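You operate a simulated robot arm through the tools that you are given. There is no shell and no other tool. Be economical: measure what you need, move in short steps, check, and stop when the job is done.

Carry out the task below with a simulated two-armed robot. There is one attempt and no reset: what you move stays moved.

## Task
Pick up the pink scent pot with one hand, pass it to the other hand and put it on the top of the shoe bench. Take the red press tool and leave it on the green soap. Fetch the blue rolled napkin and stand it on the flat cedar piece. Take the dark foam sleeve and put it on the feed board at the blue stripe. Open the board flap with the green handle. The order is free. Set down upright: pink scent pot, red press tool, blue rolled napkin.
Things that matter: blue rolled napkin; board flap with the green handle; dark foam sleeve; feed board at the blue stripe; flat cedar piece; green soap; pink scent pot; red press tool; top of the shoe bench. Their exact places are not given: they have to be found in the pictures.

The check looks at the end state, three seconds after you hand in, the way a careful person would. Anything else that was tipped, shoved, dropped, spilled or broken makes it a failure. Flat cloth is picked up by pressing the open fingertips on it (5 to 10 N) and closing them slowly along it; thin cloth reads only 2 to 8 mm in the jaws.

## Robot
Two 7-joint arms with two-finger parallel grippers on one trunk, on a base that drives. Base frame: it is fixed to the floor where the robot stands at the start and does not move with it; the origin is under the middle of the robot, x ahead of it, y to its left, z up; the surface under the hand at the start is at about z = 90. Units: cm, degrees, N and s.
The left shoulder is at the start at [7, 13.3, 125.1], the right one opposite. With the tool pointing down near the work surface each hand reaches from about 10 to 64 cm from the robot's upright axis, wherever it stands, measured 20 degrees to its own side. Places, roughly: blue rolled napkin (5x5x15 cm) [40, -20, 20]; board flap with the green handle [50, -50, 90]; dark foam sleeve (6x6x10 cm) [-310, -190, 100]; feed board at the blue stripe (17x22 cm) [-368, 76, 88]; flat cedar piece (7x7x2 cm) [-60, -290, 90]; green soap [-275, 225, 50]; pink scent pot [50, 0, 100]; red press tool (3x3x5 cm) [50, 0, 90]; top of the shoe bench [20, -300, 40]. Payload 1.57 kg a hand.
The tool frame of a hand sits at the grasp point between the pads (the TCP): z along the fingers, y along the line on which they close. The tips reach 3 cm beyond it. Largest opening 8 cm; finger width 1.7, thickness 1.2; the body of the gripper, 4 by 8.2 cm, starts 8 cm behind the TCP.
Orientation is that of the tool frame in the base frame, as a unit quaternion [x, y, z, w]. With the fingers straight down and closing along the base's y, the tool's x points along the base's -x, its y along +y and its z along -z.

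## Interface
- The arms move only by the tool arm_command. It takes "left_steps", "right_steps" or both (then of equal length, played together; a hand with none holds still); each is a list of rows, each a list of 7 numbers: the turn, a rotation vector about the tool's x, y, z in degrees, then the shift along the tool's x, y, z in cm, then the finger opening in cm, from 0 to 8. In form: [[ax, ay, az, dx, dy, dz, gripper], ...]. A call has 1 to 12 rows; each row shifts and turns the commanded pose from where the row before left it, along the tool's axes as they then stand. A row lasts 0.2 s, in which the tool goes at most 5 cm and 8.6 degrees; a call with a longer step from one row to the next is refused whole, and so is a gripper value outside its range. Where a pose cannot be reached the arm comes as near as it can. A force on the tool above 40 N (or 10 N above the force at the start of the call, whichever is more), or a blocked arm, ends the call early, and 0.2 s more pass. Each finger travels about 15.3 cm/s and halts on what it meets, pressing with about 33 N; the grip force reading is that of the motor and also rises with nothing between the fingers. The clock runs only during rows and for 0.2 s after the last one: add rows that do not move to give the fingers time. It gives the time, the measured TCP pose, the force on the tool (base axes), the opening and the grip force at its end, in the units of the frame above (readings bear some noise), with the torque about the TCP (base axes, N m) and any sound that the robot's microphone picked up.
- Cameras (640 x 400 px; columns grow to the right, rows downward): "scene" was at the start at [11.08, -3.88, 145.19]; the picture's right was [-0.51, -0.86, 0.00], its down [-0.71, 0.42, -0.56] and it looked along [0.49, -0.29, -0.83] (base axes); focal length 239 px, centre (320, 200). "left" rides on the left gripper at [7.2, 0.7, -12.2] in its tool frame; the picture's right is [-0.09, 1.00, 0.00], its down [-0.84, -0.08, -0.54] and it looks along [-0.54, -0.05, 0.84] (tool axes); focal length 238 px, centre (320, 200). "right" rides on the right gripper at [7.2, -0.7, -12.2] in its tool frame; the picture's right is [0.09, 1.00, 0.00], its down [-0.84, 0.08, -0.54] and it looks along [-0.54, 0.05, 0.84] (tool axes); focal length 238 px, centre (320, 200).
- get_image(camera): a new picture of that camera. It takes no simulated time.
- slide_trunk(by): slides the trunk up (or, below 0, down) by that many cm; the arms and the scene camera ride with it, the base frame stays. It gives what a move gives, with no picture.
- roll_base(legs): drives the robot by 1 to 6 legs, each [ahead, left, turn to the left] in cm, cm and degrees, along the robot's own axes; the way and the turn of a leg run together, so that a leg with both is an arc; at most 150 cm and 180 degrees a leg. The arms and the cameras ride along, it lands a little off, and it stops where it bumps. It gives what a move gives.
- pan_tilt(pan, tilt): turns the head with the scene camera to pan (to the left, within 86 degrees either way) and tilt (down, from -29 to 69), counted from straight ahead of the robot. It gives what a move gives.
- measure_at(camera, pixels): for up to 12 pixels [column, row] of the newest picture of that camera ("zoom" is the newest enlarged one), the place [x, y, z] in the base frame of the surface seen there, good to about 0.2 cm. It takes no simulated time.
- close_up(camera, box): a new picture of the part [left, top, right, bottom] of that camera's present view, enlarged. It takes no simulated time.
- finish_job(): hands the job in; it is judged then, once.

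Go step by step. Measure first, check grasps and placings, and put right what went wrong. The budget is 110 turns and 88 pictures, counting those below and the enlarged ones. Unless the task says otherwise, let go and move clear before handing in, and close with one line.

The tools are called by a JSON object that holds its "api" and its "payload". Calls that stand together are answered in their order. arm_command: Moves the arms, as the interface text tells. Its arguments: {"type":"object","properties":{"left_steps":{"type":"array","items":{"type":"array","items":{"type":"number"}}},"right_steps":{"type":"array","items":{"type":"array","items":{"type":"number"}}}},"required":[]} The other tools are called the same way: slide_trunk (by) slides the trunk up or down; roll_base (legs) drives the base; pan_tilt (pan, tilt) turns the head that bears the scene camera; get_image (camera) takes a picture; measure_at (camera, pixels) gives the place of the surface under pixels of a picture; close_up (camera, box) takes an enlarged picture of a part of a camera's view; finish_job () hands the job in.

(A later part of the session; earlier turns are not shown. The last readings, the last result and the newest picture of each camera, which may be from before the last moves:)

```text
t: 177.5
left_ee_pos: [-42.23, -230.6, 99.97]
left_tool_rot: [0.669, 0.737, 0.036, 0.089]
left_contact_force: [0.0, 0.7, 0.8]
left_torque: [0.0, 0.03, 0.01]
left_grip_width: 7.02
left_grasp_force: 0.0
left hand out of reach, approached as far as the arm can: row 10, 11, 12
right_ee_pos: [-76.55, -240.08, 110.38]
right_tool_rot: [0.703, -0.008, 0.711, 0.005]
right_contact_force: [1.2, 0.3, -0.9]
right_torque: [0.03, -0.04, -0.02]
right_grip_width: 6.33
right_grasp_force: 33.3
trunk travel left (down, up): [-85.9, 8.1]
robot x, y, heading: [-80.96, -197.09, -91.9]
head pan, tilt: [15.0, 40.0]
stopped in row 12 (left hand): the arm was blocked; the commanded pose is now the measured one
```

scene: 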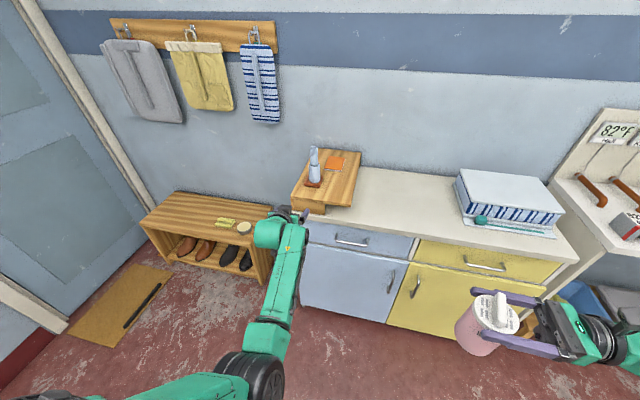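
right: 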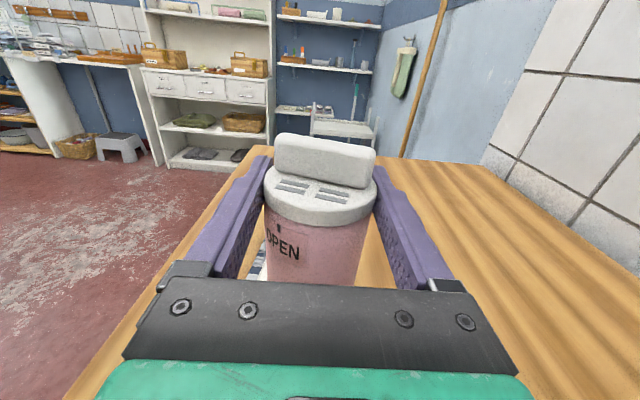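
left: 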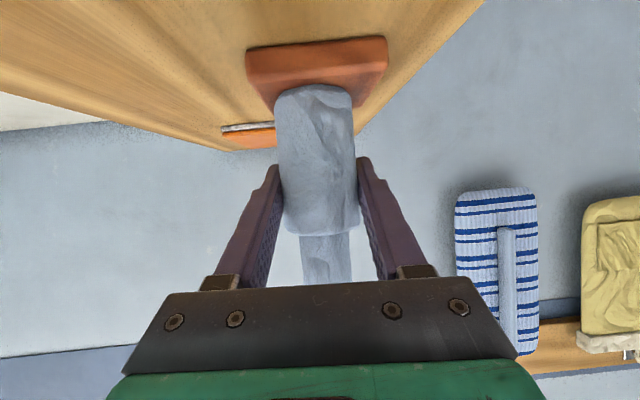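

Pot is now in front. Since the wrist is thicker than the pot's grip height, I'll turn the right tool to point forward so the wrist stays off the bench.

{"api": "arm_command", "payload": {"right_steps": [[0, 0, 0, 0, 2.5, -3, 5], [0, 0, 0, 0, 2.5, -3, 5], [0, 0, 0, 0, 2.5, -3, 5], [-8.4, 0, 0, 0, 0, 0, 5], [-8.4, 0, 0, 0, 0, 0, 5], [-8.4, 0, 0, 0, 0, 0, 5], [-8.4, 0, 0, 0, 0, 0, 5], [-8.4, 0, 0, 0, 0, 0, 5], [-8.4, 0, 0, 0, 0, 0, 5], [-8.4, 0, 0, 0, 0, 0, 5], [-8.4, 0, 0, 0, 0, 0, 5], [-8.4, 0, 0, 0, 0, 0, 5]]}}

```text
t: 180.1
left_ee_pos: [-42.45, -230.42, 100.3]
left_tool_rot: [0.669, 0.737, 0.037, 0.089]
left_contact_force: [0.4, 0.5, -0.1]
left_torque: [-0.03, -0.01, -0.01]
left_grip_width: 7.02
left_grasp_force: 0.0
right_ee_pos: [-87.16, -246.5, 107.47]
right_tool_rot: [0.633, -0.36, 0.521, 0.444]
right_contact_force: [-0.3, 0.6, -0.3]
right_torque: [-0.03, 0.0, -0.01]
right_grip_width: 6.33
right_grasp_force: 33.0
trunk travel left (down, up): [-85.9, 8.1]
robot x, y, heading: [-80.45, -197.34, -91.8]
head pan, tilt: [15.0, 40.0]
stopped in row 12 (right hand): the arm was blocked; the commanded pose is now the measured one
```

The tool points ~70° forward but rolled ~11°. Correcting roll and pitch so the pot is upright.

{"api": "arm_command", "payload": {"right_steps": [[0, 0, 3.6, 0, 0, 0.5, 5], [0, 0, 3.6, 0, 0, 0.5, 5], [0, 0, 3.6, 0, 0, 0.5, 5], [0, 3.6, 0, 0, 0, 0.5, 5], [0, 0, 0, 0, 0, 0, 5]]}}

{"api": "get_image", "payload": {"camera": "scene"}}

```text
t: 181.3
left_ee_pos: [-42.46, -230.46, 100.19]
left_tool_rot: [0.669, 0.737, 0.037, 0.088]
left_contact_force: [0.0, -0.1, 0.4]
left_torque: [0.02, -0.02, 0.02]
left_grip_width: 7.0
left_grasp_force: 0.1
right_ee_pos: [-87.12, -247.93, 105.82]
right_tool_rot: [0.608, -0.385, 0.559, 0.412]
right_contact_force: [-0.1, -0.3, -0.7]
right_torque: [0.01, 0.05, 0.01]
right_grip_width: 6.33
right_grasp_force: 32.9
trunk travel left (down, up): [-85.9, 8.1]
robot x, y, heading: [-80.6, -197.21, -92.0]
head pan, tilt: [15.0, 40.0]
```

```text
21 pictures are left
```

scene: 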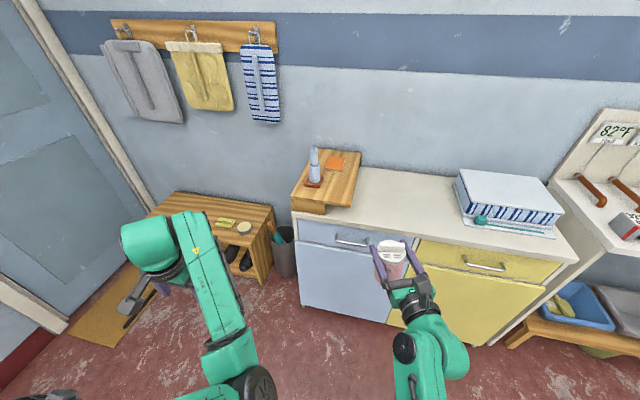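

The pot is nearly upright. Small roll fix, then driving to the bench (pot target ≈[15,-291]).

{"api": "arm_command", "payload": {"right_steps": [[0, 0, 3.8, 0, 0, 0, 5], [0, 2, 0, 0, 0, 0, 5], [0, 0, 0, 0, 0, 0, 5]]}}

{"api": "roll_base", "payload": {"legs": [[0, 103.4, 0], [36, 0, 0]]}}

{"api": "slide_trunk", "payload": {"by": -40}}

{"api": "pan_tilt", "payload": {"pan": 0, "tilt": 45}}

{"api": "get_image", "payload": {"camera": "scene"}}

```text
t: 182.1
left_ee_pos: [-42.41, -230.38, 100.19]
left_tool_rot: [0.669, 0.737, 0.036, 0.089]
left_contact_force: [0.1, 0.0, -0.4]
left_torque: [0.0, -0.01, 0.04]
left_grip_width: 7.0
left_grasp_force: 0.0
right_ee_pos: [-87.09, -247.93, 105.97]
right_tool_rot: [0.585, -0.396, 0.583, 0.402]
right_contact_force: [-0.3, 0.3, -1.0]
right_torque: [0.01, 0.01, 0.02]
right_grip_width: 6.33
right_grasp_force: 32.9
trunk travel left (down, up): [-85.9, 8.1]
robot x, y, heading: [-80.62, -197.34, -91.8]
head pan, tilt: [15.0, 40.0]
```

```text
t: 189.3
left_ee_pos: [59.23, -269.96, 100.15]
left_tool_rot: [0.671, 0.735, 0.035, 0.09]
left_contact_force: [0.1, -0.1, 0.3]
left_torque: [0.01, 0.01, 0.01]
left_grip_width: 6.98
left_grasp_force: 0.1
right_ee_pos: [14.28, -287.14, 106.17]
right_tool_rot: [0.583, -0.396, 0.582, 0.405]
right_contact_force: [0.1, 0.2, -1.0]
right_torque: [0.02, 0.0, 0.01]
right_grip_width: 6.32
right_grasp_force: 32.7
trunk travel left (down, up): [-85.9, 8.1]
robot x, y, heading: [21.2, -236.11, -92.5]
head pan, tilt: [15.0, 40.0]
```

```text
t: 193.2
left_ee_pos: [59.22, -270.06, 60.16]
left_tool_rot: [0.671, 0.735, 0.036, 0.088]
left_contact_force: [0.0, -0.4, 0.3]
left_torque: [0.0, -0.02, 0.02]
left_grip_width: 6.99
left_grasp_force: 0.0
right_ee_pos: [14.36, -287.18, 66.09]
right_tool_rot: [0.584, -0.397, 0.581, 0.406]
right_contact_force: [-0.5, -0.9, -2.2]
right_torque: [0.0, 0.03, -0.03]
right_grip_width: 6.36
right_grasp_force: 33.2
trunk travel left (down, up): [-45.9, 48.1]
robot x, y, heading: [20.88, -236.37, -92.3]
head pan, tilt: [15.0, 40.0]
```

```text
t: 193.9
left_ee_pos: [59.11, -269.98, 60.2]
left_tool_rot: [0.671, 0.736, 0.037, 0.089]
left_contact_force: [-0.3, -1.1, -0.4]
left_torque: [0.01, 0.03, 0.01]
left_grip_width: 7.03
left_grasp_force: 0.1
right_ee_pos: [14.3, -287.15, 66.19]
right_tool_rot: [0.584, -0.396, 0.581, 0.405]
right_contact_force: [-0.6, -0.5, -1.1]
right_torque: [0.0, 0.03, 0.02]
right_grip_width: 6.32
right_grasp_force: 33.1
trunk travel left (down, up): [-45.9, 48.1]
robot x, y, heading: [20.78, -236.44, -92.1]
head pan, tilt: [0.0, 45.0]
```

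```text
20 pictures are left
```

scene: 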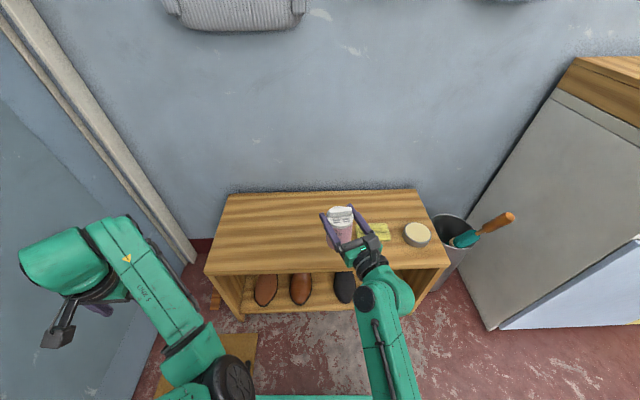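

Over the bench. Moving ahead 5.5 cm and lowering most of the way, then measuring the pot's base.

{"api": "roll_base", "payload": {"legs": [[5.5, 0, 0]]}}

{"api": "slide_trunk", "payload": {"by": -16}}

{"api": "close_up", "payload": {"camera": "scene", "box": [270, 130, 430, 230]}}

```text
t: 194.9
left_ee_pos: [58.93, -275.54, 60.09]
left_tool_rot: [0.672, 0.734, 0.037, 0.087]
left_contact_force: [-0.1, 0.0, 0.1]
left_torque: [-0.02, 0.01, 0.01]
left_grip_width: 7.0
left_grasp_force: 0.1
right_ee_pos: [14.11, -292.81, 65.95]
right_tool_rot: [0.584, -0.396, 0.581, 0.406]
right_contact_force: [0.2, -0.6, -0.7]
right_torque: [-0.01, 0.0, 0.0]
right_grip_width: 6.35
right_grasp_force: 33.1
trunk travel left (down, up): [-45.9, 48.1]
robot x, y, heading: [20.92, -241.81, -92.3]
head pan, tilt: [0.0, 45.0]
```

```text
t: 196.7
left_ee_pos: [59.07, -275.3, 44.14]
left_tool_rot: [0.671, 0.735, 0.035, 0.09]
left_contact_force: [0.1, 0.0, -0.2]
left_torque: [-0.01, -0.01, 0.0]
left_grip_width: 7.01
left_grasp_force: 0.2
right_ee_pos: [14.08, -292.58, 50.6]
right_tool_rot: [0.581, -0.394, 0.583, 0.409]
right_contact_force: [4.3, -1.0, 27.1]
right_torque: [-0.16, -0.46, 0.02]
right_grip_width: 6.3
right_grasp_force: 32.7
trunk travel left (down, up): [-29.9, 64.1]
robot x, y, heading: [21.22, -242.23, -92.0]
head pan, tilt: [0.0, 45.0]
```

```text
4.00 times, centred on (350, 180) of scene
```

zoom: 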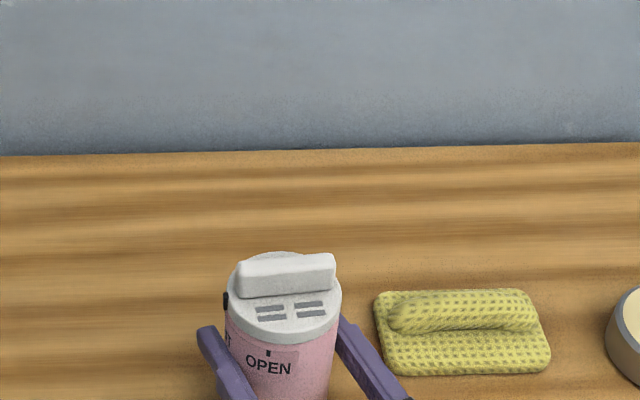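

Contact (27 N) came slightly early; measuring lid height and bench to see if the pot itself is on the bench.

{"api": "measure_at", "payload": {"camera": "zoom", "pixels": [[285, 270], [285, 325], [300, 260], [240, 300], [330, 300], [100, 300], [460, 300], [200, 220], [285, 390]]}}

{"api": "get_image", "payload": {"camera": "right"}}

```text
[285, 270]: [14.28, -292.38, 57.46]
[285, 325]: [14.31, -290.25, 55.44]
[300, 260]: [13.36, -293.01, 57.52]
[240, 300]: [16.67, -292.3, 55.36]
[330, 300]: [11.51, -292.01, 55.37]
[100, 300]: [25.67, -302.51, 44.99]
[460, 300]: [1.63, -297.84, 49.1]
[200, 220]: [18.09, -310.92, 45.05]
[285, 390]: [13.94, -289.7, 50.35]
```

```text
18 pictures are left
```

right: 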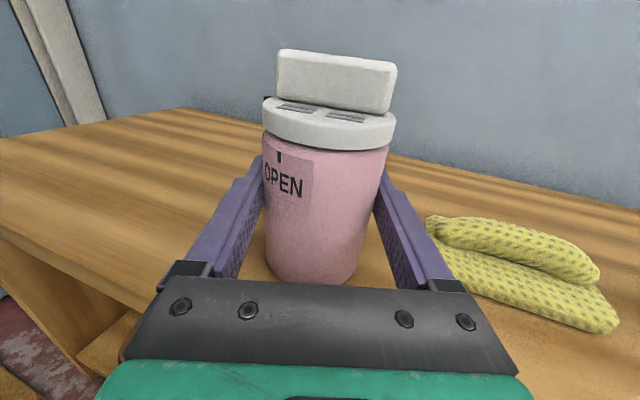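

Lid top 55.4 level → pot stands on the bench. Relieving the pressure, opening, and retreating along the tool axis.

{"api": "slide_trunk", "payload": {"by": 0.5}}

{"api": "arm_command", "payload": {"right_steps": [[0, 0, 0, 0, 0, 0, 6.8], [0, 0, 0, 0, 0, 0, 7.6], [0, 0, 0, 0, 0, 0, 8], [0, 0, 0, 0, 0, -2, 8], [0, 0, 0, 0, 0, -2, 8], [0, 0, 0, 0, 0, -2, 8], [0, 0, 0, 0, 0, -2, 8], [0, 0, 0, 0, 0, -2, 8], [0, 0, 0, 0, 0, -1, 8]]}}

{"api": "get_image", "payload": {"camera": "scene"}}

```text
t: 197.2
left_ee_pos: [59.04, -275.51, 44.6]
left_tool_rot: [0.671, 0.735, 0.036, 0.09]
left_contact_force: [0.9, -0.6, -0.4]
left_torque: [0.01, 0.0, 0.04]
left_grip_width: 7.0
left_grasp_force: 0.1
right_ee_pos: [14.05, -292.59, 50.54]
right_tool_rot: [0.585, -0.395, 0.58, 0.406]
right_contact_force: [3.4, -1.4, 10.6]
right_torque: [-0.44, -0.36, 0.12]
right_grip_width: 6.3
right_grasp_force: 33.3
trunk travel left (down, up): [-30.4, 63.6]
robot x, y, heading: [20.52, -242.03, -92.5]
head pan, tilt: [0.0, 45.0]
```

```text
t: 199.2
left_ee_pos: [59.08, -275.55, 44.61]
left_tool_rot: [0.672, 0.735, 0.036, 0.089]
left_contact_force: [0.5, -0.1, -0.2]
left_torque: [0.01, 0.0, 0.01]
left_grip_width: 7.01
left_grasp_force: 0.1
right_ee_pos: [10.17, -282.37, 50.52]
right_tool_rot: [0.584, -0.396, 0.581, 0.406]
right_contact_force: [0.7, -0.1, -0.1]
right_torque: [0.0, 0.0, -0.02]
right_grip_width: 8.02
right_grasp_force: 0.0
trunk travel left (down, up): [-30.4, 63.6]
robot x, y, heading: [20.6, -241.85, -92.3]
head pan, tilt: [0.0, 45.0]
```

```text
17 pictures are left
```

scene: 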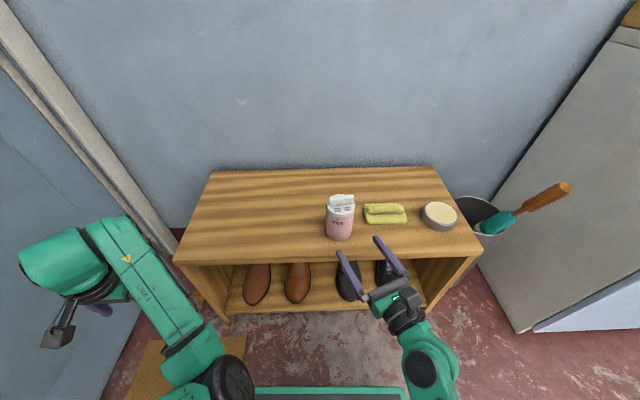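

Pot is standing on the bench. Now back to the counter for the red tool: back off, strafe, turn left, and drive to (-55,0), raising the trunk.

{"api": "roll_base", "payload": {"legs": [[-52, 0, 0], [0, -75, 0], [0, 0, 92.4], [0, 95, 0], [0, 92, 0]]}}

{"api": "slide_trunk", "payload": {"by": 40}}

{"api": "slide_trunk", "payload": {"by": 20}}

{"api": "pan_tilt", "payload": {"pan": 85, "tilt": 25}}

{"api": "get_image", "payload": {"camera": "scene"}}

```text
t: 218.8
left_ee_pos: [-17.39, 39.0, 44.72]
left_tool_rot: [-0.054, 0.994, 0.089, 0.036]
left_contact_force: [0.6, 0.2, 0.1]
left_torque: [0.01, 0.01, 0.01]
left_grip_width: 6.99
left_grasp_force: 0.0
right_ee_pos: [-9.44, -9.56, 50.5]
right_tool_rot: [0.692, 0.14, 0.697, -0.13]
right_contact_force: [0.0, -0.4, 0.0]
right_torque: [0.02, 0.02, 0.0]
right_grip_width: 8.0
right_grasp_force: 0.0
trunk travel left (down, up): [-30.4, 63.6]
robot x, y, heading: [-49.73, 0.41, -0.9]
head pan, tilt: [0.0, 45.0]
```

```text
t: 222.7
left_ee_pos: [-17.2, 39.04, 84.61]
left_tool_rot: [-0.055, 0.994, 0.089, 0.037]
left_contact_force: [0.0, -0.4, 0.1]
left_torque: [-0.03, 0.0, 0.03]
left_grip_width: 7.03
left_grasp_force: 0.1
right_ee_pos: [-9.53, -9.65, 90.48]
right_tool_rot: [0.692, 0.14, 0.696, -0.131]
right_contact_force: [0.3, 0.5, 0.7]
right_torque: [-0.02, 0.05, 0.02]
right_grip_width: 8.0
right_grasp_force: 0.1
trunk travel left (down, up): [-70.4, 23.6]
robot x, y, heading: [-50.22, 0.3, -1.2]
head pan, tilt: [0.0, 45.0]
```

```text
t: 224.8
left_ee_pos: [-17.38, 38.93, 104.61]
left_tool_rot: [-0.054, 0.994, 0.088, 0.036]
left_contact_force: [-0.4, -0.6, -0.5]
left_torque: [-0.01, -0.02, -0.01]
left_grip_width: 6.98
left_grasp_force: 0.1
right_ee_pos: [-9.47, -9.74, 110.53]
right_tool_rot: [0.692, 0.14, 0.696, -0.132]
right_contact_force: [0.9, 0.0, -0.6]
right_torque: [-0.05, 0.01, -0.02]
right_grip_width: 8.0
right_grasp_force: 0.0
trunk travel left (down, up): [-90.4, 3.6]
robot x, y, heading: [-50.16, 0.44, -1.2]
head pan, tilt: [0.0, 45.0]
```

```text
t: 226.4
left_ee_pos: [-17.32, 38.91, 104.61]
left_tool_rot: [-0.054, 0.994, 0.088, 0.036]
left_contact_force: [0.8, -0.5, -0.7]
left_torque: [-0.05, 0.01, 0.01]
left_grip_width: 7.01
left_grasp_force: 0.0
right_ee_pos: [-9.42, -9.68, 110.44]
right_tool_rot: [0.692, 0.139, 0.696, -0.131]
right_contact_force: [-0.6, -0.2, 0.4]
right_torque: [-0.01, 0.02, 0.01]
right_grip_width: 8.02
right_grasp_force: 0.0
trunk travel left (down, up): [-90.4, 3.6]
robot x, y, heading: [-50.66, 0.48, -1.0]
head pan, tilt: [85.0, 25.0]
```

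```text
16 pictures are left
```

scene: 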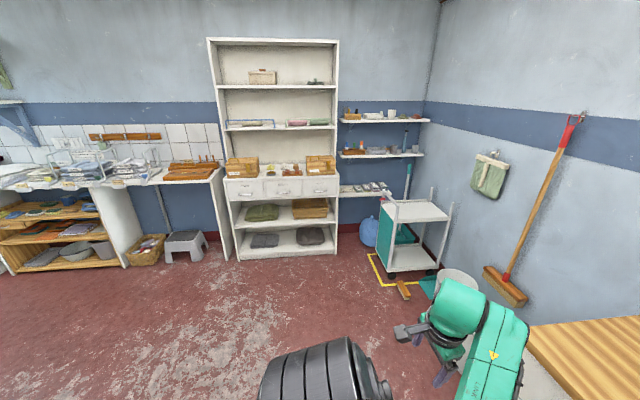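

{"api": "measure_at", "payload": {"camera": "scene", "pixels": [[262, 213], [185, 243], [150, 245], [60, 215], [40, 235], [20, 250], [80, 228], [60, 258], [100, 250], [250, 250], [190, 172], [30, 180]]}}

{"api": "close_up", "payload": {"camera": "scene", "box": [0, 130, 160, 280]}}

```text
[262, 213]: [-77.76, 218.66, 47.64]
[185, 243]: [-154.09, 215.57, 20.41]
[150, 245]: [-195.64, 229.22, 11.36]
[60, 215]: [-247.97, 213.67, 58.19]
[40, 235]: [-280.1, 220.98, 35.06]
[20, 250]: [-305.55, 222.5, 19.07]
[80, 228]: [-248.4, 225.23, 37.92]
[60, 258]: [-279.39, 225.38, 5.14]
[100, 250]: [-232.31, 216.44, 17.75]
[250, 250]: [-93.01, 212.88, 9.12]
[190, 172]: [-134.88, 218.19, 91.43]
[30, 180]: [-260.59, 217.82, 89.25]
```

```text
2.67 times, centred on (80, 205) of scene
```

zoom: 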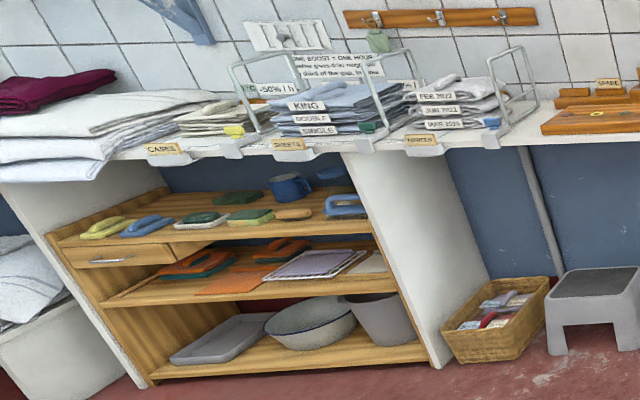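

The shelving under the table holds several green things on the top shelf; measuring them.

{"api": "measure_at", "payload": {"camera": "zoom", "pixels": [[200, 218], [238, 196], [250, 215], [293, 213], [110, 228], [345, 205], [200, 240], [290, 187], [330, 178], [150, 226], [330, 240]]}}

{"api": "close_up", "payload": {"camera": "scene", "box": [20, 190, 100, 240]}}

```text
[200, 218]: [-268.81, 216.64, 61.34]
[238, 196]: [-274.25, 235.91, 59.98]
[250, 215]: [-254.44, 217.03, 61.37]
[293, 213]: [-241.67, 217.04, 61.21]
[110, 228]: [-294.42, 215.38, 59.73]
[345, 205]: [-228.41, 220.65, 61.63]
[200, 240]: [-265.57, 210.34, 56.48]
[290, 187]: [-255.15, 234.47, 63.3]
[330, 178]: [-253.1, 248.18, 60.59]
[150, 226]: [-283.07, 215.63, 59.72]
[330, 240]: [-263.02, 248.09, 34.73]
```

```text
8.00 times, centred on (60, 215) of scene
```

zoom: 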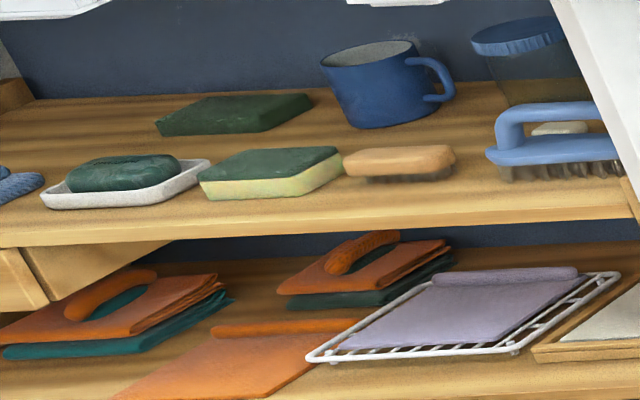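

The oval green soap in the white dish at ≈[-268.8,216.6], top z 61.4, is the target. Going to the counter to inspect the red tool in its rack.

{"api": "roll_base", "payload": {"legs": [[40, 0, 0]]}}

{"api": "pan_tilt", "payload": {"pan": 8, "tilt": 50}}

{"api": "get_image", "payload": {"camera": "scene"}}

```text
t: 228.9
left_ee_pos: [22.79, 38.35, 104.72]
left_tool_rot: [-0.055, 0.994, 0.089, 0.037]
left_contact_force: [-0.9, -0.4, -0.8]
left_torque: [-0.01, -0.01, -0.03]
left_grip_width: 6.98
left_grasp_force: 0.0
right_ee_pos: [30.8, -10.34, 110.68]
right_tool_rot: [0.691, 0.14, 0.697, -0.131]
right_contact_force: [0.5, -0.6, 0.2]
right_torque: [-0.02, 0.0, -0.02]
right_grip_width: 8.02
right_grasp_force: 0.0
trunk travel left (down, up): [-90.4, 3.6]
robot x, y, heading: [-9.95, -0.47, -0.9]
head pan, tilt: [85.0, 25.0]
```

```text
t: 230.4
left_ee_pos: [22.96, 38.35, 104.6]
left_tool_rot: [-0.056, 0.994, 0.089, 0.036]
left_contact_force: [0.1, -0.5, -0.1]
left_torque: [0.0, 0.03, 0.01]
left_grip_width: 6.97
left_grasp_force: 0.1
right_ee_pos: [30.86, -10.32, 110.64]
right_tool_rot: [0.691, 0.141, 0.696, -0.132]
right_contact_force: [-0.2, -0.3, 0.6]
right_torque: [0.01, 0.0, -0.02]
right_grip_width: 7.99
right_grasp_force: 0.1
trunk travel left (down, up): [-90.4, 3.6]
robot x, y, heading: [-9.8, -0.56, -0.7]
head pan, tilt: [8.0, 50.0]
```

```text
13 pictures are left
```

scene: 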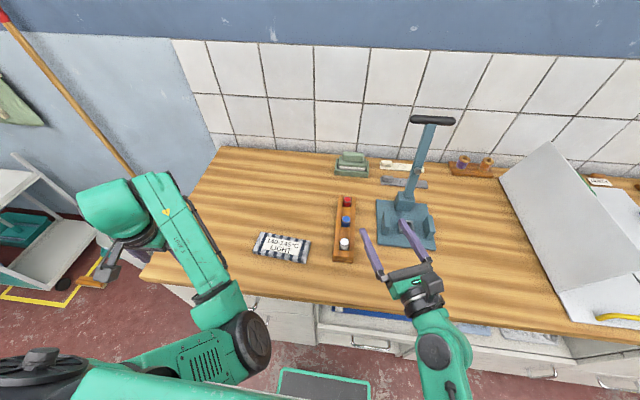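

{"api": "close_up", "payload": {"camera": "scene", "box": [316, 185, 376, 270]}}

```text
4.71 times, centred on (346, 228) of scene
```

zoom: 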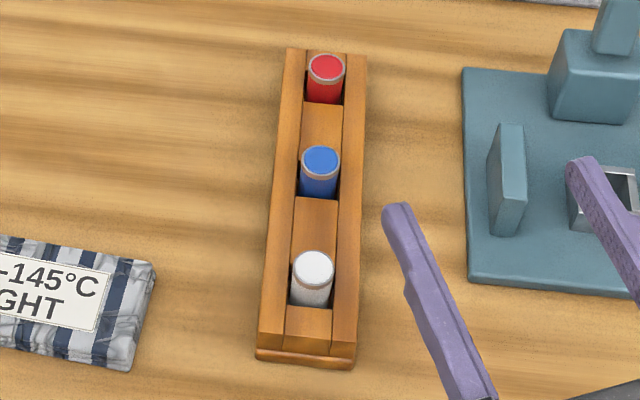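

{"api": "measure_at", "payload": {"camera": "zoom", "pixels": [[327, 66], [325, 95], [294, 80], [355, 80], [321, 120], [293, 130], [358, 130], [320, 158], [314, 325], [330, 50], [310, 66], [343, 70]]}}

```text
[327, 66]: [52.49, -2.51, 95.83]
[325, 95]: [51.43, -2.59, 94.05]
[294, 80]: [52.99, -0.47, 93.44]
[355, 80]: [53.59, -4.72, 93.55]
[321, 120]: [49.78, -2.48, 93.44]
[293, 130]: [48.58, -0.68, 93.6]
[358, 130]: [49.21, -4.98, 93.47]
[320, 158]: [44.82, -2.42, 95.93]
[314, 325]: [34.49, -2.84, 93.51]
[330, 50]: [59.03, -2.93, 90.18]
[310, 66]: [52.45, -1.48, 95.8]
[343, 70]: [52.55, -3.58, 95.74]
```

Rack top is z 93.5 and the red tool (centre [52.5,-2.55]) stands 2.3 cm above it. Tilting the right tool 30° down and bringing it near.

{"api": "arm_command", "payload": {"right_steps": [[0, -7.5, 0, 0, 0, 0, 5], [0, -7.5, 0, 0, 0, 0, 5], [0, -7.5, 0, 0, 0, 0, 5], [0, -7.5, 0, 0, 0, 0, 5], [0, 0, 0, 0.65, 0.16, 3.5, 5], [0, 0, 0, 0.65, 0.16, 3.5, 5], [0, 0, 0, 0.65, 0.16, 3.5, 5], [0, 0, 0, 0.65, 0.16, 3.5, 5], [0, 0, 0, 0.65, 0.16, 3.5, 5], [0, 0, 0, 0, 0, 0, 5]]}}

```text
t: 232.1
left_ee_pos: [23.14, 38.38, 104.66]
left_tool_rot: [-0.056, 0.994, 0.09, 0.036]
left_contact_force: [0.0, -0.4, -0.4]
left_torque: [0.03, 0.01, 0.01]
left_grip_width: 6.99
left_grasp_force: 0.0
right_ee_pos: [40.45, -11.59, 102.21]
right_tool_rot: [0.855, 0.231, 0.464, -0.018]
right_contact_force: [-1.1, 0.1, 0.2]
right_torque: [0.01, 0.02, 0.04]
right_grip_width: 4.99
right_grasp_force: 0.0
right hand out of reach, approached as far as the arm can: row 3, 4
trunk travel left (down, up): [-90.4, 3.6]
robot x, y, heading: [-9.51, -0.65, -1.1]
head pan, tilt: [8.0, 50.0]
stopped in row 8 (right hand): the arm was blocked; the commanded pose is now the measured one
```

The right arm balks, but it is close; I'll fix its roll only and use base/trunk for the rest.

{"api": "arm_command", "payload": {"right_steps": [[0, 0, 4.3, 0, 0, 0, 5], [0, 0, 4.3, 0, 0, 0, 5], [0, 0, 4.3, 0, 0, 0, 5], [0, 0, 0, 0, 0, 0, 5]]}}

```text
t: 232.8
left_ee_pos: [22.99, 38.16, 104.8]
left_tool_rot: [-0.056, 0.994, 0.09, 0.036]
left_contact_force: [0.8, -0.6, 0.9]
left_torque: [-0.02, -0.03, -0.02]
left_grip_width: 6.99
left_grasp_force: 0.1
right_ee_pos: [39.58, -15.83, 100.35]
right_tool_rot: [0.871, 0.225, 0.437, 0.019]
right_contact_force: [-0.4, -0.2, 0.4]
right_torque: [0.01, -0.03, -0.01]
right_grip_width: 5.01
right_grasp_force: 0.1
trunk travel left (down, up): [-90.4, 3.6]
robot x, y, heading: [-10.02, -0.56, -0.8]
head pan, tilt: [8.0, 50.0]
stopped in row 3 (right hand): the arm was blocked; the commanded pose is now the measured one
```

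Switching to the left hand. Backing off and moving the right arm out of the way to its own side.

{"api": "roll_base", "payload": {"legs": [[-38, 0, 0]]}}

{"api": "arm_command", "payload": {"right_steps": [[0, 0, 0, 0, 2.5, 0, 5], [0, 0, 0, 0, 2.5, 0, 5], [0, 0, 0, 0, 2.5, 0, 5], [0, 0, 0, 0, 2.5, 0, 5], [0, 0, 0, 0, 2.5, 0, 5], [0, 0, 0, 0, 2.5, 0, 5], [0, 0, 0, 0, 2.5, -1, 5], [0, 0, 0, 0, 2, -1.5, 5], [0, 0, 0, 0, 1, -2, 5], [0, 0, 0, 0, 0, -2, 5], [0, 0, 0, 0, 0, -2, 5]], "left_steps": [[0, -8, 0, 0, 0, 0, 5], [0, -8, 0, 0, 0, 0, 5], [0, -8, 0, 0, 0, 0, 5], [0, -8, 0, 0, 0, 0, 5], [0, -8, 0, 0, 0, 0, 5], [0, 0, 0, 0, 0, 0, 5], [0, 0, 0, 0, 0, 0, 5], [0, 0, 0, 0, 0, 0, 5], [0, 0, 0, 0, 0, 0, 5], [0, 0, 0, 0, 0, 0, 5], [0, 0, 0, 0, 0, 0, 5]]}}

```text
t: 235.1
left_ee_pos: [-13.83, 38.9, 104.77]
left_tool_rot: [-0.056, 0.994, 0.09, 0.035]
left_contact_force: [-0.1, -0.3, 0.0]
left_torque: [-0.04, -0.01, 0.04]
left_grip_width: 6.98
left_grasp_force: 0.0
right_ee_pos: [2.63, -15.27, 100.31]
right_tool_rot: [0.871, 0.225, 0.436, 0.019]
right_contact_force: [0.0, -0.5, -0.5]
right_torque: [0.01, -0.03, 0.02]
right_grip_width: 5.01
right_grasp_force: 0.0
trunk travel left (down, up): [-90.4, 3.6]
robot x, y, heading: [-46.37, 0.05, -1.2]
head pan, tilt: [8.0, 50.0]
```

```text
t: 236.0
left_ee_pos: [-13.78, 43.02, 108.09]
left_tool_rot: [-0.024, 0.95, 0.168, 0.263]
left_contact_force: [-1.2, -0.7, 0.0]
left_torque: [0.02, 0.02, -0.01]
left_grip_width: 4.99
left_grasp_force: 0.1
right_ee_pos: [4.93, -23.87, 101.65]
right_tool_rot: [0.874, 0.236, 0.424, 0.036]
right_contact_force: [0.3, -0.2, -0.1]
right_torque: [0.02, 0.02, 0.03]
right_grip_width: 4.98
right_grasp_force: 0.2
trunk travel left (down, up): [-90.4, 3.6]
robot x, y, heading: [-46.48, 0.3, -1.2]
head pan, tilt: [8.0, 50.0]
stopped in row 4 (left hand): the arm was blocked; the commanded pose is now the measured one
```

Moving the left hand forward/inward and the right hand further to the right.

{"api": "arm_command", "payload": {"left_steps": [[0, 0, 0, -1.3, -2.4, 0.5, 5], [0, 0, 0, -1.3, -2.4, 0.5, 5], [0, 0, 0, -1.3, -2.4, 0.5, 5], [0, 0, 0, -1.3, -2.4, 0.5, 5], [0, 0, 0, -1.3, -2.4, 0.5, 5], [0, 0, 0, -1.3, -2.4, 0.5, 5], [0, 0, 0, -1.3, -2.4, 0.5, 5], [0, 0, 0, -1.3, -2.4, 0.5, 5]], "right_steps": [[0, 0, 0, 0, 2, 0, 5], [0, 0, 0, 0, 2, 0, 5], [0, 0, 0, 0, 2, 0, 5], [0, 0, 0, 0, 2, 0, 5], [0, 0, 0, 0, 2, 0, 5], [0, 0, 0, 0, 2, 0, 5], [0, 0, 0, 0, 2, 0, 5], [0, 0, 0, 0, 0, 0, 5]]}}

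```text
t: 237.2
left_ee_pos: [-5.32, 36.54, 108.5]
left_tool_rot: [-0.008, 0.933, 0.238, 0.27]
left_contact_force: [0.7, -0.3, -0.7]
left_torque: [-0.05, 0.0, -0.01]
left_grip_width: 5.0
left_grasp_force: 0.0
right_ee_pos: [8.61, -32.56, 103.98]
right_tool_rot: [0.875, 0.235, 0.423, 0.036]
right_contact_force: [0.6, -1.1, -0.2]
right_torque: [0.01, -0.01, 0.01]
right_grip_width: 4.99
right_grasp_force: 0.0
trunk travel left (down, up): [-90.4, 3.6]
robot x, y, heading: [-46.54, 0.52, -1.1]
head pan, tilt: [8.0, 50.0]
stopped in row 6 (left hand): the arm was blocked; the commanded pose is now the measured one
```

Correcting the left tool's sideways tilt with small turns while lowering slightly.

{"api": "arm_command", "payload": {"left_steps": [[5, 0, 0, 0.5, 0, 1, 5], [5, 0, 0, 0.5, 0, 1, 5], [5, 0, 0, 0.5, 0, 1, 5], [5, 0, 0, 0.5, 0, 1, 5], [5, 0, 0, 0.5, 0, 1, 5], [0, 0, 0, 0, -1.5, 1, 5], [0, 0, 0, 0, -1.5, 1, 5], [0, 0, 0, 0, -1.5, 0, 5], [0, 0, 0, 0, -1.5, 0, 5], [0, 0, 0, 0, -1.5, 0, 5]]}}

{"api": "get_image", "payload": {"camera": "scene"}}

```text
t: 239.4
left_ee_pos: [-4.52, 30.69, 100.93]
left_tool_rot: [0.049, 0.962, 0.028, 0.265]
left_contact_force: [-0.5, -0.7, 0.7]
left_torque: [0.02, 0.01, -0.01]
left_grip_width: 4.97
left_grasp_force: 0.0
right_ee_pos: [8.66, -32.52, 104.1]
right_tool_rot: [0.874, 0.236, 0.423, 0.035]
right_contact_force: [0.6, -0.2, -0.7]
right_torque: [0.0, -0.03, 0.03]
right_grip_width: 5.0
right_grasp_force: 0.0
trunk travel left (down, up): [-90.4, 3.6]
robot x, y, heading: [-46.56, 0.54, -0.9]
head pan, tilt: [8.0, 50.0]
```

```text
11 pictures are left
```

scene: 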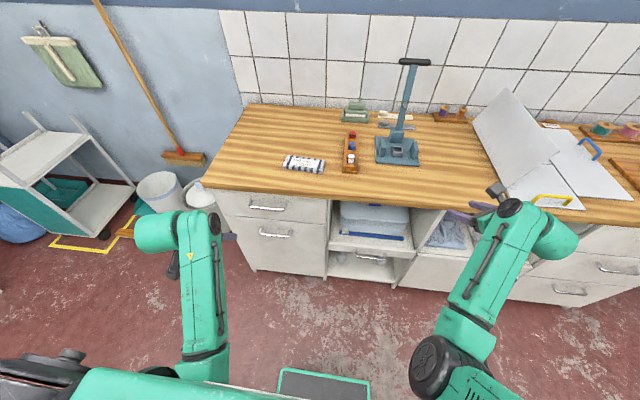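

Left tool points forward, 59° down. Making it shallower (≈40°), levelling roll, and extending forward.

{"api": "arm_command", "payload": {"left_steps": [[0, 0, -4.6, 0, 0, 0, 5], [0, -5, 0, -1.9, 0, 1.3, 5], [0, -5, 0, -1.8, 0, 1.5, 5], [0, -5, 0, -1.7, 0, 1.7, 5], [0, -4, 0, -1.6, 0, 1.9, 5], [0, 0, 0, -1.6, 0, 1.9, 5], [0, 0, 0, -1.6, 0, 1.9, 5], [0, 0, 0, 0, 0, 0, 5]]}}

```text
t: 241.2
left_ee_pos: [9.86, 30.64, 100.19]
left_tool_rot: [0.013, 0.906, 0.016, 0.422]
left_contact_force: [0.3, -0.1, 0.7]
left_torque: [0.01, 0.01, -0.04]
left_grip_width: 5.03
left_grasp_force: 0.1
right_ee_pos: [8.65, -32.53, 104.19]
right_tool_rot: [0.874, 0.235, 0.423, 0.036]
right_contact_force: [-0.4, -0.2, 0.1]
right_torque: [0.0, 0.02, 0.01]
right_grip_width: 4.98
right_grasp_force: 0.1
trunk travel left (down, up): [-90.4, 3.6]
robot x, y, heading: [-46.67, 0.05, -1.2]
head pan, tilt: [8.0, 50.0]
```

Attitude good. Bringing the left hand inward 20 cm by arm and retracting the right one, so the base can stay clear of the open flap.

{"api": "arm_command", "payload": {"left_steps": [[0, 0, 0, 0, -2.5, 0, 5], [0, 0, 0, 0, -2.5, 0, 5], [0, 0, 0, 0, -2.5, 0, 5], [0, 0, 0, 0, -2.5, 0, 5], [0, 0, 0, 0, -2.5, 0, 5], [0, 0, 0, 0, -2.5, 0, 5], [0, 0, 0, 0, -2.5, 0, 5], [0, 0, 0, 0, -2.5, 0, 5]], "right_steps": [[0, 0, 0, -1.06, -0.76, -1.5, 5], [0, 0, 0, -1.06, -0.76, -1.5, 5], [0, 0, 0, -1.06, -0.76, -1.5, 5], [0, 0, 0, -1.06, -0.76, -1.5, 5], [0, 0, 0, -1.06, -0.76, -1.5, 5], [0, 0, 0, -1.06, -0.76, -1.5, 5], [0, 0, 0, -1.06, -0.76, -1.5, 5], [0, 0, 0, -1.06, -0.76, -1.5, 5]]}}

```text
t: 242.7
left_ee_pos: [9.81, 15.71, 99.54]
left_tool_rot: [0.016, 0.906, 0.026, 0.422]
left_contact_force: [0.6, 0.5, 0.3]
left_torque: [0.02, 0.0, 0.01]
left_grip_width: 5.01
left_grasp_force: 0.0
right_ee_pos: [-4.03, -37.2, 106.69]
right_tool_rot: [0.869, 0.256, 0.41, 0.103]
right_contact_force: [0.3, 0.2, -0.3]
right_torque: [0.0, -0.02, 0.01]
right_grip_width: 4.98
right_grasp_force: 0.1
trunk travel left (down, up): [-90.4, 3.6]
robot x, y, heading: [-46.58, 0.63, -1.3]
head pan, tilt: [8.0, 50.0]
stopped in row 7 (right hand): the arm was blocked; the commanded pose is now the measured one
```

Shifting the left hand another 10 cm inward, then base moves toward the rack with the hand still above it.

{"api": "arm_command", "payload": {"left_steps": [[0, 0, 0, 0, -2.5, 0, 5], [0, 0, 0, 0, -2.5, 0, 5], [0, 0, 0, 0, -2.5, 0, 5], [0, 0, 0, 0, -2.5, 0, 5], [0, 0, 0, 0, 0, 0, 5]]}}

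{"api": "roll_base", "payload": {"legs": [[0, -8.3, 1.2], [36, 0, 0]]}}

{"api": "get_image", "payload": {"camera": "left"}}

```text
t: 243.6
left_ee_pos: [10.14, 14.33, 98.19]
left_tool_rot: [0.039, 0.898, 0.105, 0.425]
left_contact_force: [-0.3, -0.5, 0.6]
left_torque: [0.01, 0.0, 0.0]
left_grip_width: 5.04
left_grasp_force: 0.1
right_ee_pos: [-3.95, -37.09, 106.7]
right_tool_rot: [0.869, 0.256, 0.41, 0.103]
right_contact_force: [-0.5, -0.8, 0.6]
right_torque: [0.0, 0.0, -0.01]
right_grip_width: 5.0
right_grasp_force: 0.1
trunk travel left (down, up): [-90.4, 3.6]
robot x, y, heading: [-46.63, 0.44, -1.1]
head pan, tilt: [8.0, 50.0]
stopped in row 4 (left hand): the arm was blocked; the commanded pose is now the measured one
```

```text
t: 246.6
left_ee_pos: [45.76, 7.05, 98.2]
left_tool_rot: [0.031, 0.898, 0.108, 0.425]
left_contact_force: [0.0, -0.2, 0.3]
left_torque: [-0.03, 0.0, 0.01]
left_grip_width: 5.02
left_grasp_force: 0.0
right_ee_pos: [32.41, -44.54, 106.82]
right_tool_rot: [0.866, 0.263, 0.413, 0.099]
right_contact_force: [-0.3, 0.9, 0.6]
right_torque: [-0.01, -0.02, 0.02]
right_grip_width: 5.0
right_grasp_force: 0.0
trunk travel left (down, up): [-90.4, 3.6]
robot x, y, heading: [-11.03, -8.43, -0.3]
head pan, tilt: [8.0, 50.0]
```

```text
10 pictures are left
```

left: 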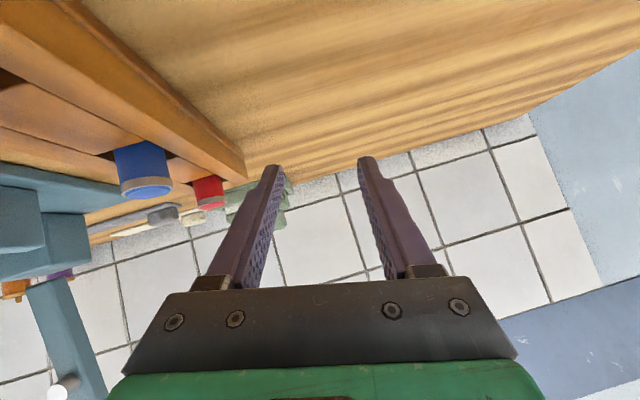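

Left hand rolled ~12°; correcting before the final approach.

{"api": "arm_command", "payload": {"left_steps": [[0, 0, -4, 0, 0.7, 0, 5], [0, 0, -4, 0, 0.7, 0, 5], [0, 0, -4, 0, 0.6, 0, 5], [0, 0, 0, 0, 0, 0, 5]]}}

```text
t: 247.6
left_ee_pos: [45.24, 10.47, 97.84]
left_tool_rot: [-0.056, 0.898, 0.079, 0.43]
left_contact_force: [0.2, 0.5, -0.5]
left_torque: [0.0, 0.01, -0.01]
left_grip_width: 4.98
left_grasp_force: 0.0
right_ee_pos: [32.52, -44.56, 106.71]
right_tool_rot: [0.867, 0.264, 0.411, 0.1]
right_contact_force: [-0.1, -0.1, -0.8]
right_torque: [0.03, 0.0, 0.0]
right_grip_width: 5.01
right_grasp_force: 0.1
trunk travel left (down, up): [-90.4, 3.6]
robot x, y, heading: [-10.61, -8.22, 0.1]
head pan, tilt: [8.0, 50.0]
```

Roll is ~5°, acceptable. Raising the trunk 3.4 cm and the right hand, then yawing the base −13.5° to bring the left hand over the red tool, clear of the flap.

{"api": "slide_trunk", "payload": {"by": 3.4}}

{"api": "arm_command", "payload": {"right_steps": [[0, 0, 0, 1.3, 0.78, -1.29, 5], [0, 0, 0, 1.3, 0.78, -1.29, 5], [0, 0, 0, 0.6, 0.4, -0.6, 5]]}}

{"api": "roll_base", "payload": {"legs": [[0, 0, -13.5]]}}

{"api": "get_image", "payload": {"camera": "left"}}

```text
t: 248.4
left_ee_pos: [45.46, 10.53, 101.51]
left_tool_rot: [-0.057, 0.897, 0.079, 0.431]
left_contact_force: [0.1, 0.3, 0.0]
left_torque: [0.0, 0.02, -0.02]
left_grip_width: 4.98
left_grasp_force: 0.1
right_ee_pos: [32.55, -44.59, 110.04]
right_tool_rot: [0.867, 0.265, 0.41, 0.099]
right_contact_force: [-0.3, 0.2, -0.1]
right_torque: [0.02, 0.01, 0.0]
right_grip_width: 5.0
right_grasp_force: 0.0
trunk travel left (down, up): [-93.8, 0.2]
robot x, y, heading: [-10.56, -7.89, 0.1]
head pan, tilt: [8.0, 50.0]
```

```text
t: 249.2
left_ee_pos: [45.54, 10.36, 101.59]
left_tool_rot: [-0.056, 0.896, 0.078, 0.433]
left_contact_force: [0.5, -0.1, 0.8]
left_torque: [0.03, 0.0, -0.02]
left_grip_width: 5.01
left_grasp_force: 0.1
right_ee_pos: [32.64, -44.73, 115.08]
right_tool_rot: [0.867, 0.264, 0.41, 0.098]
right_contact_force: [0.2, -0.7, -0.2]
right_torque: [0.03, -0.01, -0.02]
right_grip_width: 5.01
right_grasp_force: 0.1
trunk travel left (down, up): [-93.8, 0.2]
robot x, y, heading: [-10.4, -8.07, 0.0]
head pan, tilt: [8.0, 50.0]
```

```text
t: 250.4
left_ee_pos: [48.51, -3.39, 101.93]
left_tool_rot: [0.051, 0.896, 0.026, 0.441]
left_contact_force: [-0.4, 0.0, -0.7]
left_torque: [-0.01, 0.01, 0.01]
left_grip_width: 5.01
left_grasp_force: 0.0
right_ee_pos: [22.87, -53.88, 115.08]
right_tool_rot: [0.892, 0.16, 0.396, 0.147]
right_contact_force: [0.2, -0.2, -0.6]
right_torque: [0.03, -0.01, 0.02]
right_grip_width: 5.03
right_grasp_force: 0.1
trunk travel left (down, up): [-93.8, 0.2]
robot x, y, heading: [-10.98, -7.95, -13.8]
head pan, tilt: [8.0, 50.0]
```

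```text
9 pictures are left
```

left: 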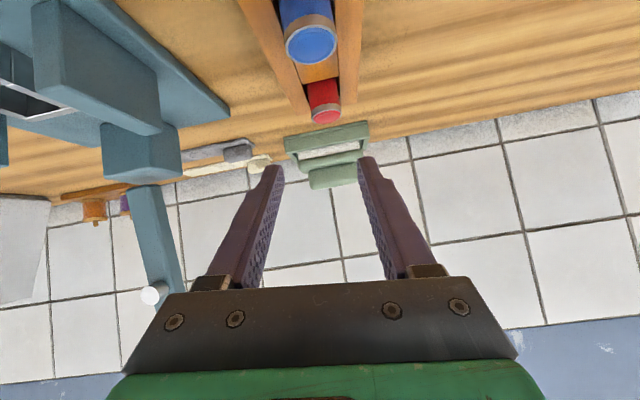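

Red tool is centred (325 vs 322). Base nudge [2.8 ahead, 1.5 left], then lowering.

{"api": "roll_base", "payload": {"legs": [[2.8, 1.5, 0]]}}

{"api": "slide_trunk", "payload": {"by": -4}}

{"api": "get_image", "payload": {"camera": "left"}}

```text
t: 251.3
left_ee_pos: [51.07, -2.57, 102.24]
left_tool_rot: [0.051, 0.894, 0.03, 0.443]
left_contact_force: [0.4, -0.8, 0.5]
left_torque: [0.0, 0.0, -0.03]
left_grip_width: 4.99
left_grasp_force: 0.0
right_ee_pos: [25.19, -53.36, 115.27]
right_tool_rot: [0.891, 0.158, 0.399, 0.147]
right_contact_force: [0.5, -0.9, 0.0]
right_torque: [0.03, -0.03, -0.01]
right_grip_width: 4.99
right_grasp_force: 0.0
trunk travel left (down, up): [-93.8, 0.2]
robot x, y, heading: [-7.82, -7.21, -13.7]
head pan, tilt: [8.0, 50.0]
```

```text
t: 252.1
left_ee_pos: [51.69, -2.43, 97.9]
left_tool_rot: [0.05, 0.896, 0.029, 0.441]
left_contact_force: [0.3, -0.2, -0.2]
left_torque: [-0.03, 0.0, 0.02]
left_grip_width: 4.99
left_grasp_force: 0.1
right_ee_pos: [25.9, -53.21, 111.05]
right_tool_rot: [0.892, 0.159, 0.396, 0.148]
right_contact_force: [-0.6, -0.1, -0.5]
right_torque: [0.01, 0.05, 0.0]
right_grip_width: 5.01
right_grasp_force: 0.0
trunk travel left (down, up): [-89.8, 4.2]
robot x, y, heading: [-7.43, -7.62, -13.8]
head pan, tilt: [8.0, 50.0]
```

```text
8 pictures are left
```

left: 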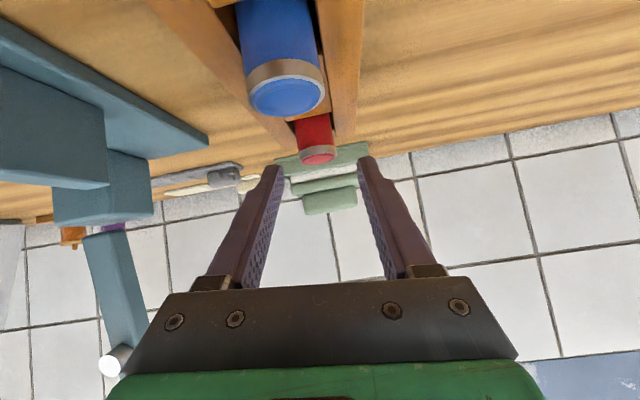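

Well aligned. Lowering 2 cm and closing on the red cap.

{"api": "slide_trunk", "payload": {"by": -2}}

{"api": "arm_command", "payload": {"left_steps": [[0, 0, 0, 0, 0, 0, 4], [0, 0, 0, 0, 0, 0, 2], [0, 0, 0, 0, 0, 0, 1], [0, 0, 0, 0, 0, 0, 1], [0, 0, 0, 0, 0, 0, 1]]}}

{"api": "slide_trunk", "payload": {"by": 6}}

{"api": "get_image", "payload": {"camera": "left"}}

```text
t: 252.8
left_ee_pos: [51.5, -2.58, 96.24]
left_tool_rot: [0.05, 0.894, 0.029, 0.444]
left_contact_force: [3.3, -0.5, 12.4]
left_torque: [-0.35, -0.3, 0.04]
left_grip_width: 4.91
left_grasp_force: 0.0
right_ee_pos: [25.69, -53.03, 109.3]
right_tool_rot: [0.892, 0.159, 0.396, 0.148]
right_contact_force: [0.3, -0.8, -0.1]
right_torque: [-0.04, -0.02, 0.02]
right_grip_width: 4.99
right_grasp_force: 0.2
trunk travel left (down, up): [-87.8, 6.2]
robot x, y, heading: [-7.77, -7.17, -13.8]
head pan, tilt: [8.0, 50.0]
```

```text
t: 254.0
left_ee_pos: [51.54, -2.52, 96.05]
left_tool_rot: [0.05, 0.895, 0.028, 0.442]
left_contact_force: [-2.2, -1.4, 11.1]
left_torque: [-0.22, -0.16, 0.08]
left_grip_width: 2.19
left_grasp_force: 33.2
right_ee_pos: [25.68, -53.19, 108.95]
right_tool_rot: [0.892, 0.159, 0.397, 0.148]
right_contact_force: [0.1, 1.0, 0.1]
right_torque: [0.0, 0.01, 0.01]
right_grip_width: 5.01
right_grasp_force: 0.1
trunk travel left (down, up): [-87.8, 6.2]
robot x, y, heading: [-7.73, -7.18, -13.9]
head pan, tilt: [8.0, 50.0]
```

```text
t: 255.0
left_ee_pos: [51.67, -2.41, 101.7]
left_tool_rot: [0.05, 0.896, 0.029, 0.44]
left_contact_force: [0.6, 0.1, -0.6]
left_torque: [0.01, 0.01, 0.0]
left_grip_width: 2.19
left_grasp_force: 33.2
right_ee_pos: [25.92, -53.15, 114.95]
right_tool_rot: [0.892, 0.16, 0.396, 0.147]
right_contact_force: [0.3, 0.3, -0.4]
right_torque: [0.03, 0.04, 0.0]
right_grip_width: 5.01
right_grasp_force: 0.1
trunk travel left (down, up): [-93.8, 0.2]
robot x, y, heading: [-7.56, -6.98, -13.8]
head pan, tilt: [8.0, 50.0]
```

```text
7 pictures are left
```

left: 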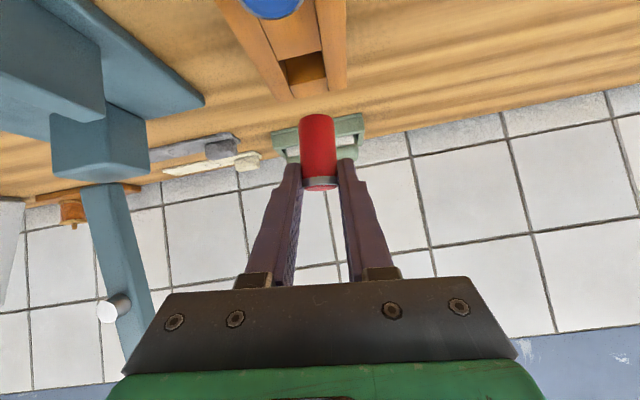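

Red tool is held (2.2 cm). Driving: back off, turn left to face the soap wall, advance, and strafe to the shelving.

{"api": "roll_base", "payload": {"legs": [[-45, 0, 0], [0, 0, 103.8], [102, 0, 0], [0, 100, 0], [0, 98, 0]]}}

{"api": "pan_tilt", "payload": {"pan": 15, "tilt": 38}}

{"api": "slide_trunk", "payload": {"by": -26}}

{"api": "get_image", "payload": {"camera": "scene"}}

```text
t: 276.6
left_ee_pos: [-277.78, 151.55, 101.86]
left_tool_rot: [0.686, -0.578, -0.37, -0.241]
left_contact_force: [0.2, 0.9, 0.2]
left_torque: [-0.03, 0.02, -0.01]
left_grip_width: 2.16
left_grasp_force: 33.7
right_ee_pos: [-221.9, 141.11, 114.95]
right_tool_rot: [0.407, 0.81, 0.355, -0.229]
right_contact_force: [-0.9, 0.2, -0.9]
right_torque: [-0.01, 0.0, 0.01]
right_grip_width: 5.01
right_grasp_force: 0.0
trunk travel left (down, up): [-93.8, 0.2]
robot x, y, heading: [-256.67, 95.9, 92.7]
head pan, tilt: [8.0, 50.0]
```

```text
t: 277.3
left_ee_pos: [-277.9, 151.59, 101.76]
left_tool_rot: [0.687, -0.577, -0.371, -0.241]
left_contact_force: [-0.2, 1.1, -0.8]
left_torque: [0.01, -0.01, 0.03]
left_grip_width: 2.16
left_grasp_force: 32.6
right_ee_pos: [-222.08, 141.04, 114.97]
right_tool_rot: [0.408, 0.809, 0.356, -0.229]
right_contact_force: [0.0, -0.7, 0.5]
right_torque: [-0.01, 0.0, 0.02]
right_grip_width: 4.99
right_grasp_force: 0.1
trunk travel left (down, up): [-93.8, 0.2]
robot x, y, heading: [-256.55, 95.77, 92.6]
head pan, tilt: [15.0, 38.0]
```

```text
t: 280.0
left_ee_pos: [-277.75, 151.55, 75.82]
left_tool_rot: [0.687, -0.577, -0.37, -0.242]
left_contact_force: [-1.1, 0.2, -0.3]
left_torque: [0.01, 0.0, 0.02]
left_grip_width: 2.21
left_grasp_force: 33.7
right_ee_pos: [-222.02, 141.13, 88.92]
right_tool_rot: [0.407, 0.81, 0.356, -0.228]
right_contact_force: [0.6, 0.6, -0.7]
right_torque: [0.01, 0.0, 0.04]
right_grip_width: 5.0
right_grasp_force: 0.1
trunk travel left (down, up): [-67.8, 26.2]
robot x, y, heading: [-256.41, 96.09, 92.6]
head pan, tilt: [15.0, 38.0]
```

```text
6 pictures are left
```

scene: 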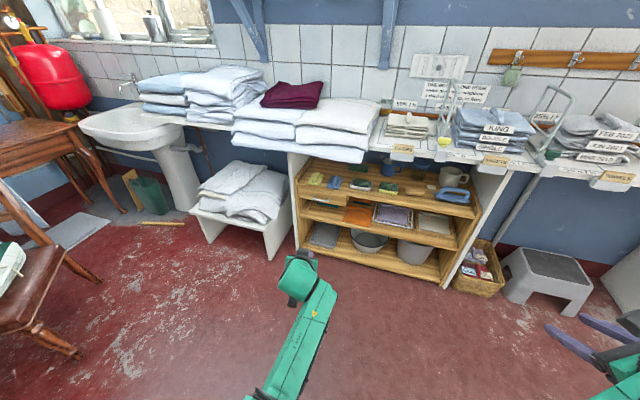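

Heading is 92.6°. Measuring soap at (360,183) and the table front edge for clearance.

{"api": "close_up", "payload": {"camera": "scene", "box": [300, 130, 460, 230]}}

{"api": "measure_at", "payload": {"camera": "zoom", "pixels": [[240, 212], [240, 222], [225, 212], [258, 214], [240, 228], [355, 222], [240, 135], [400, 125], [200, 135], [320, 110], [285, 240], [150, 240]]}}

```text
4.00 times, centred on (380, 180) of scene
```

zoom: 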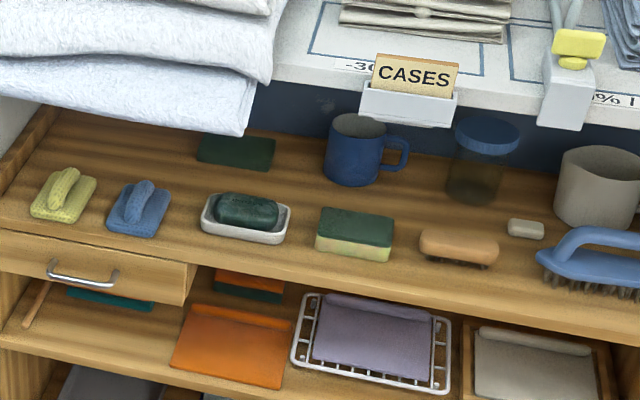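

```text
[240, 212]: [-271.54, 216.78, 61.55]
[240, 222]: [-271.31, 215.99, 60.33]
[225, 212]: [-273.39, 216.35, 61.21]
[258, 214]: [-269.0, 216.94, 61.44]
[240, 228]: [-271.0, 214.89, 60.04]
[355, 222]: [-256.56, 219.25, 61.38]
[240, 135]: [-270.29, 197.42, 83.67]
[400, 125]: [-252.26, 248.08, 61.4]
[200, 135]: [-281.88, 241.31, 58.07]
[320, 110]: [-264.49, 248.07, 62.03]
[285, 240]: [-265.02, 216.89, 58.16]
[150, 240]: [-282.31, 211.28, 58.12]
```

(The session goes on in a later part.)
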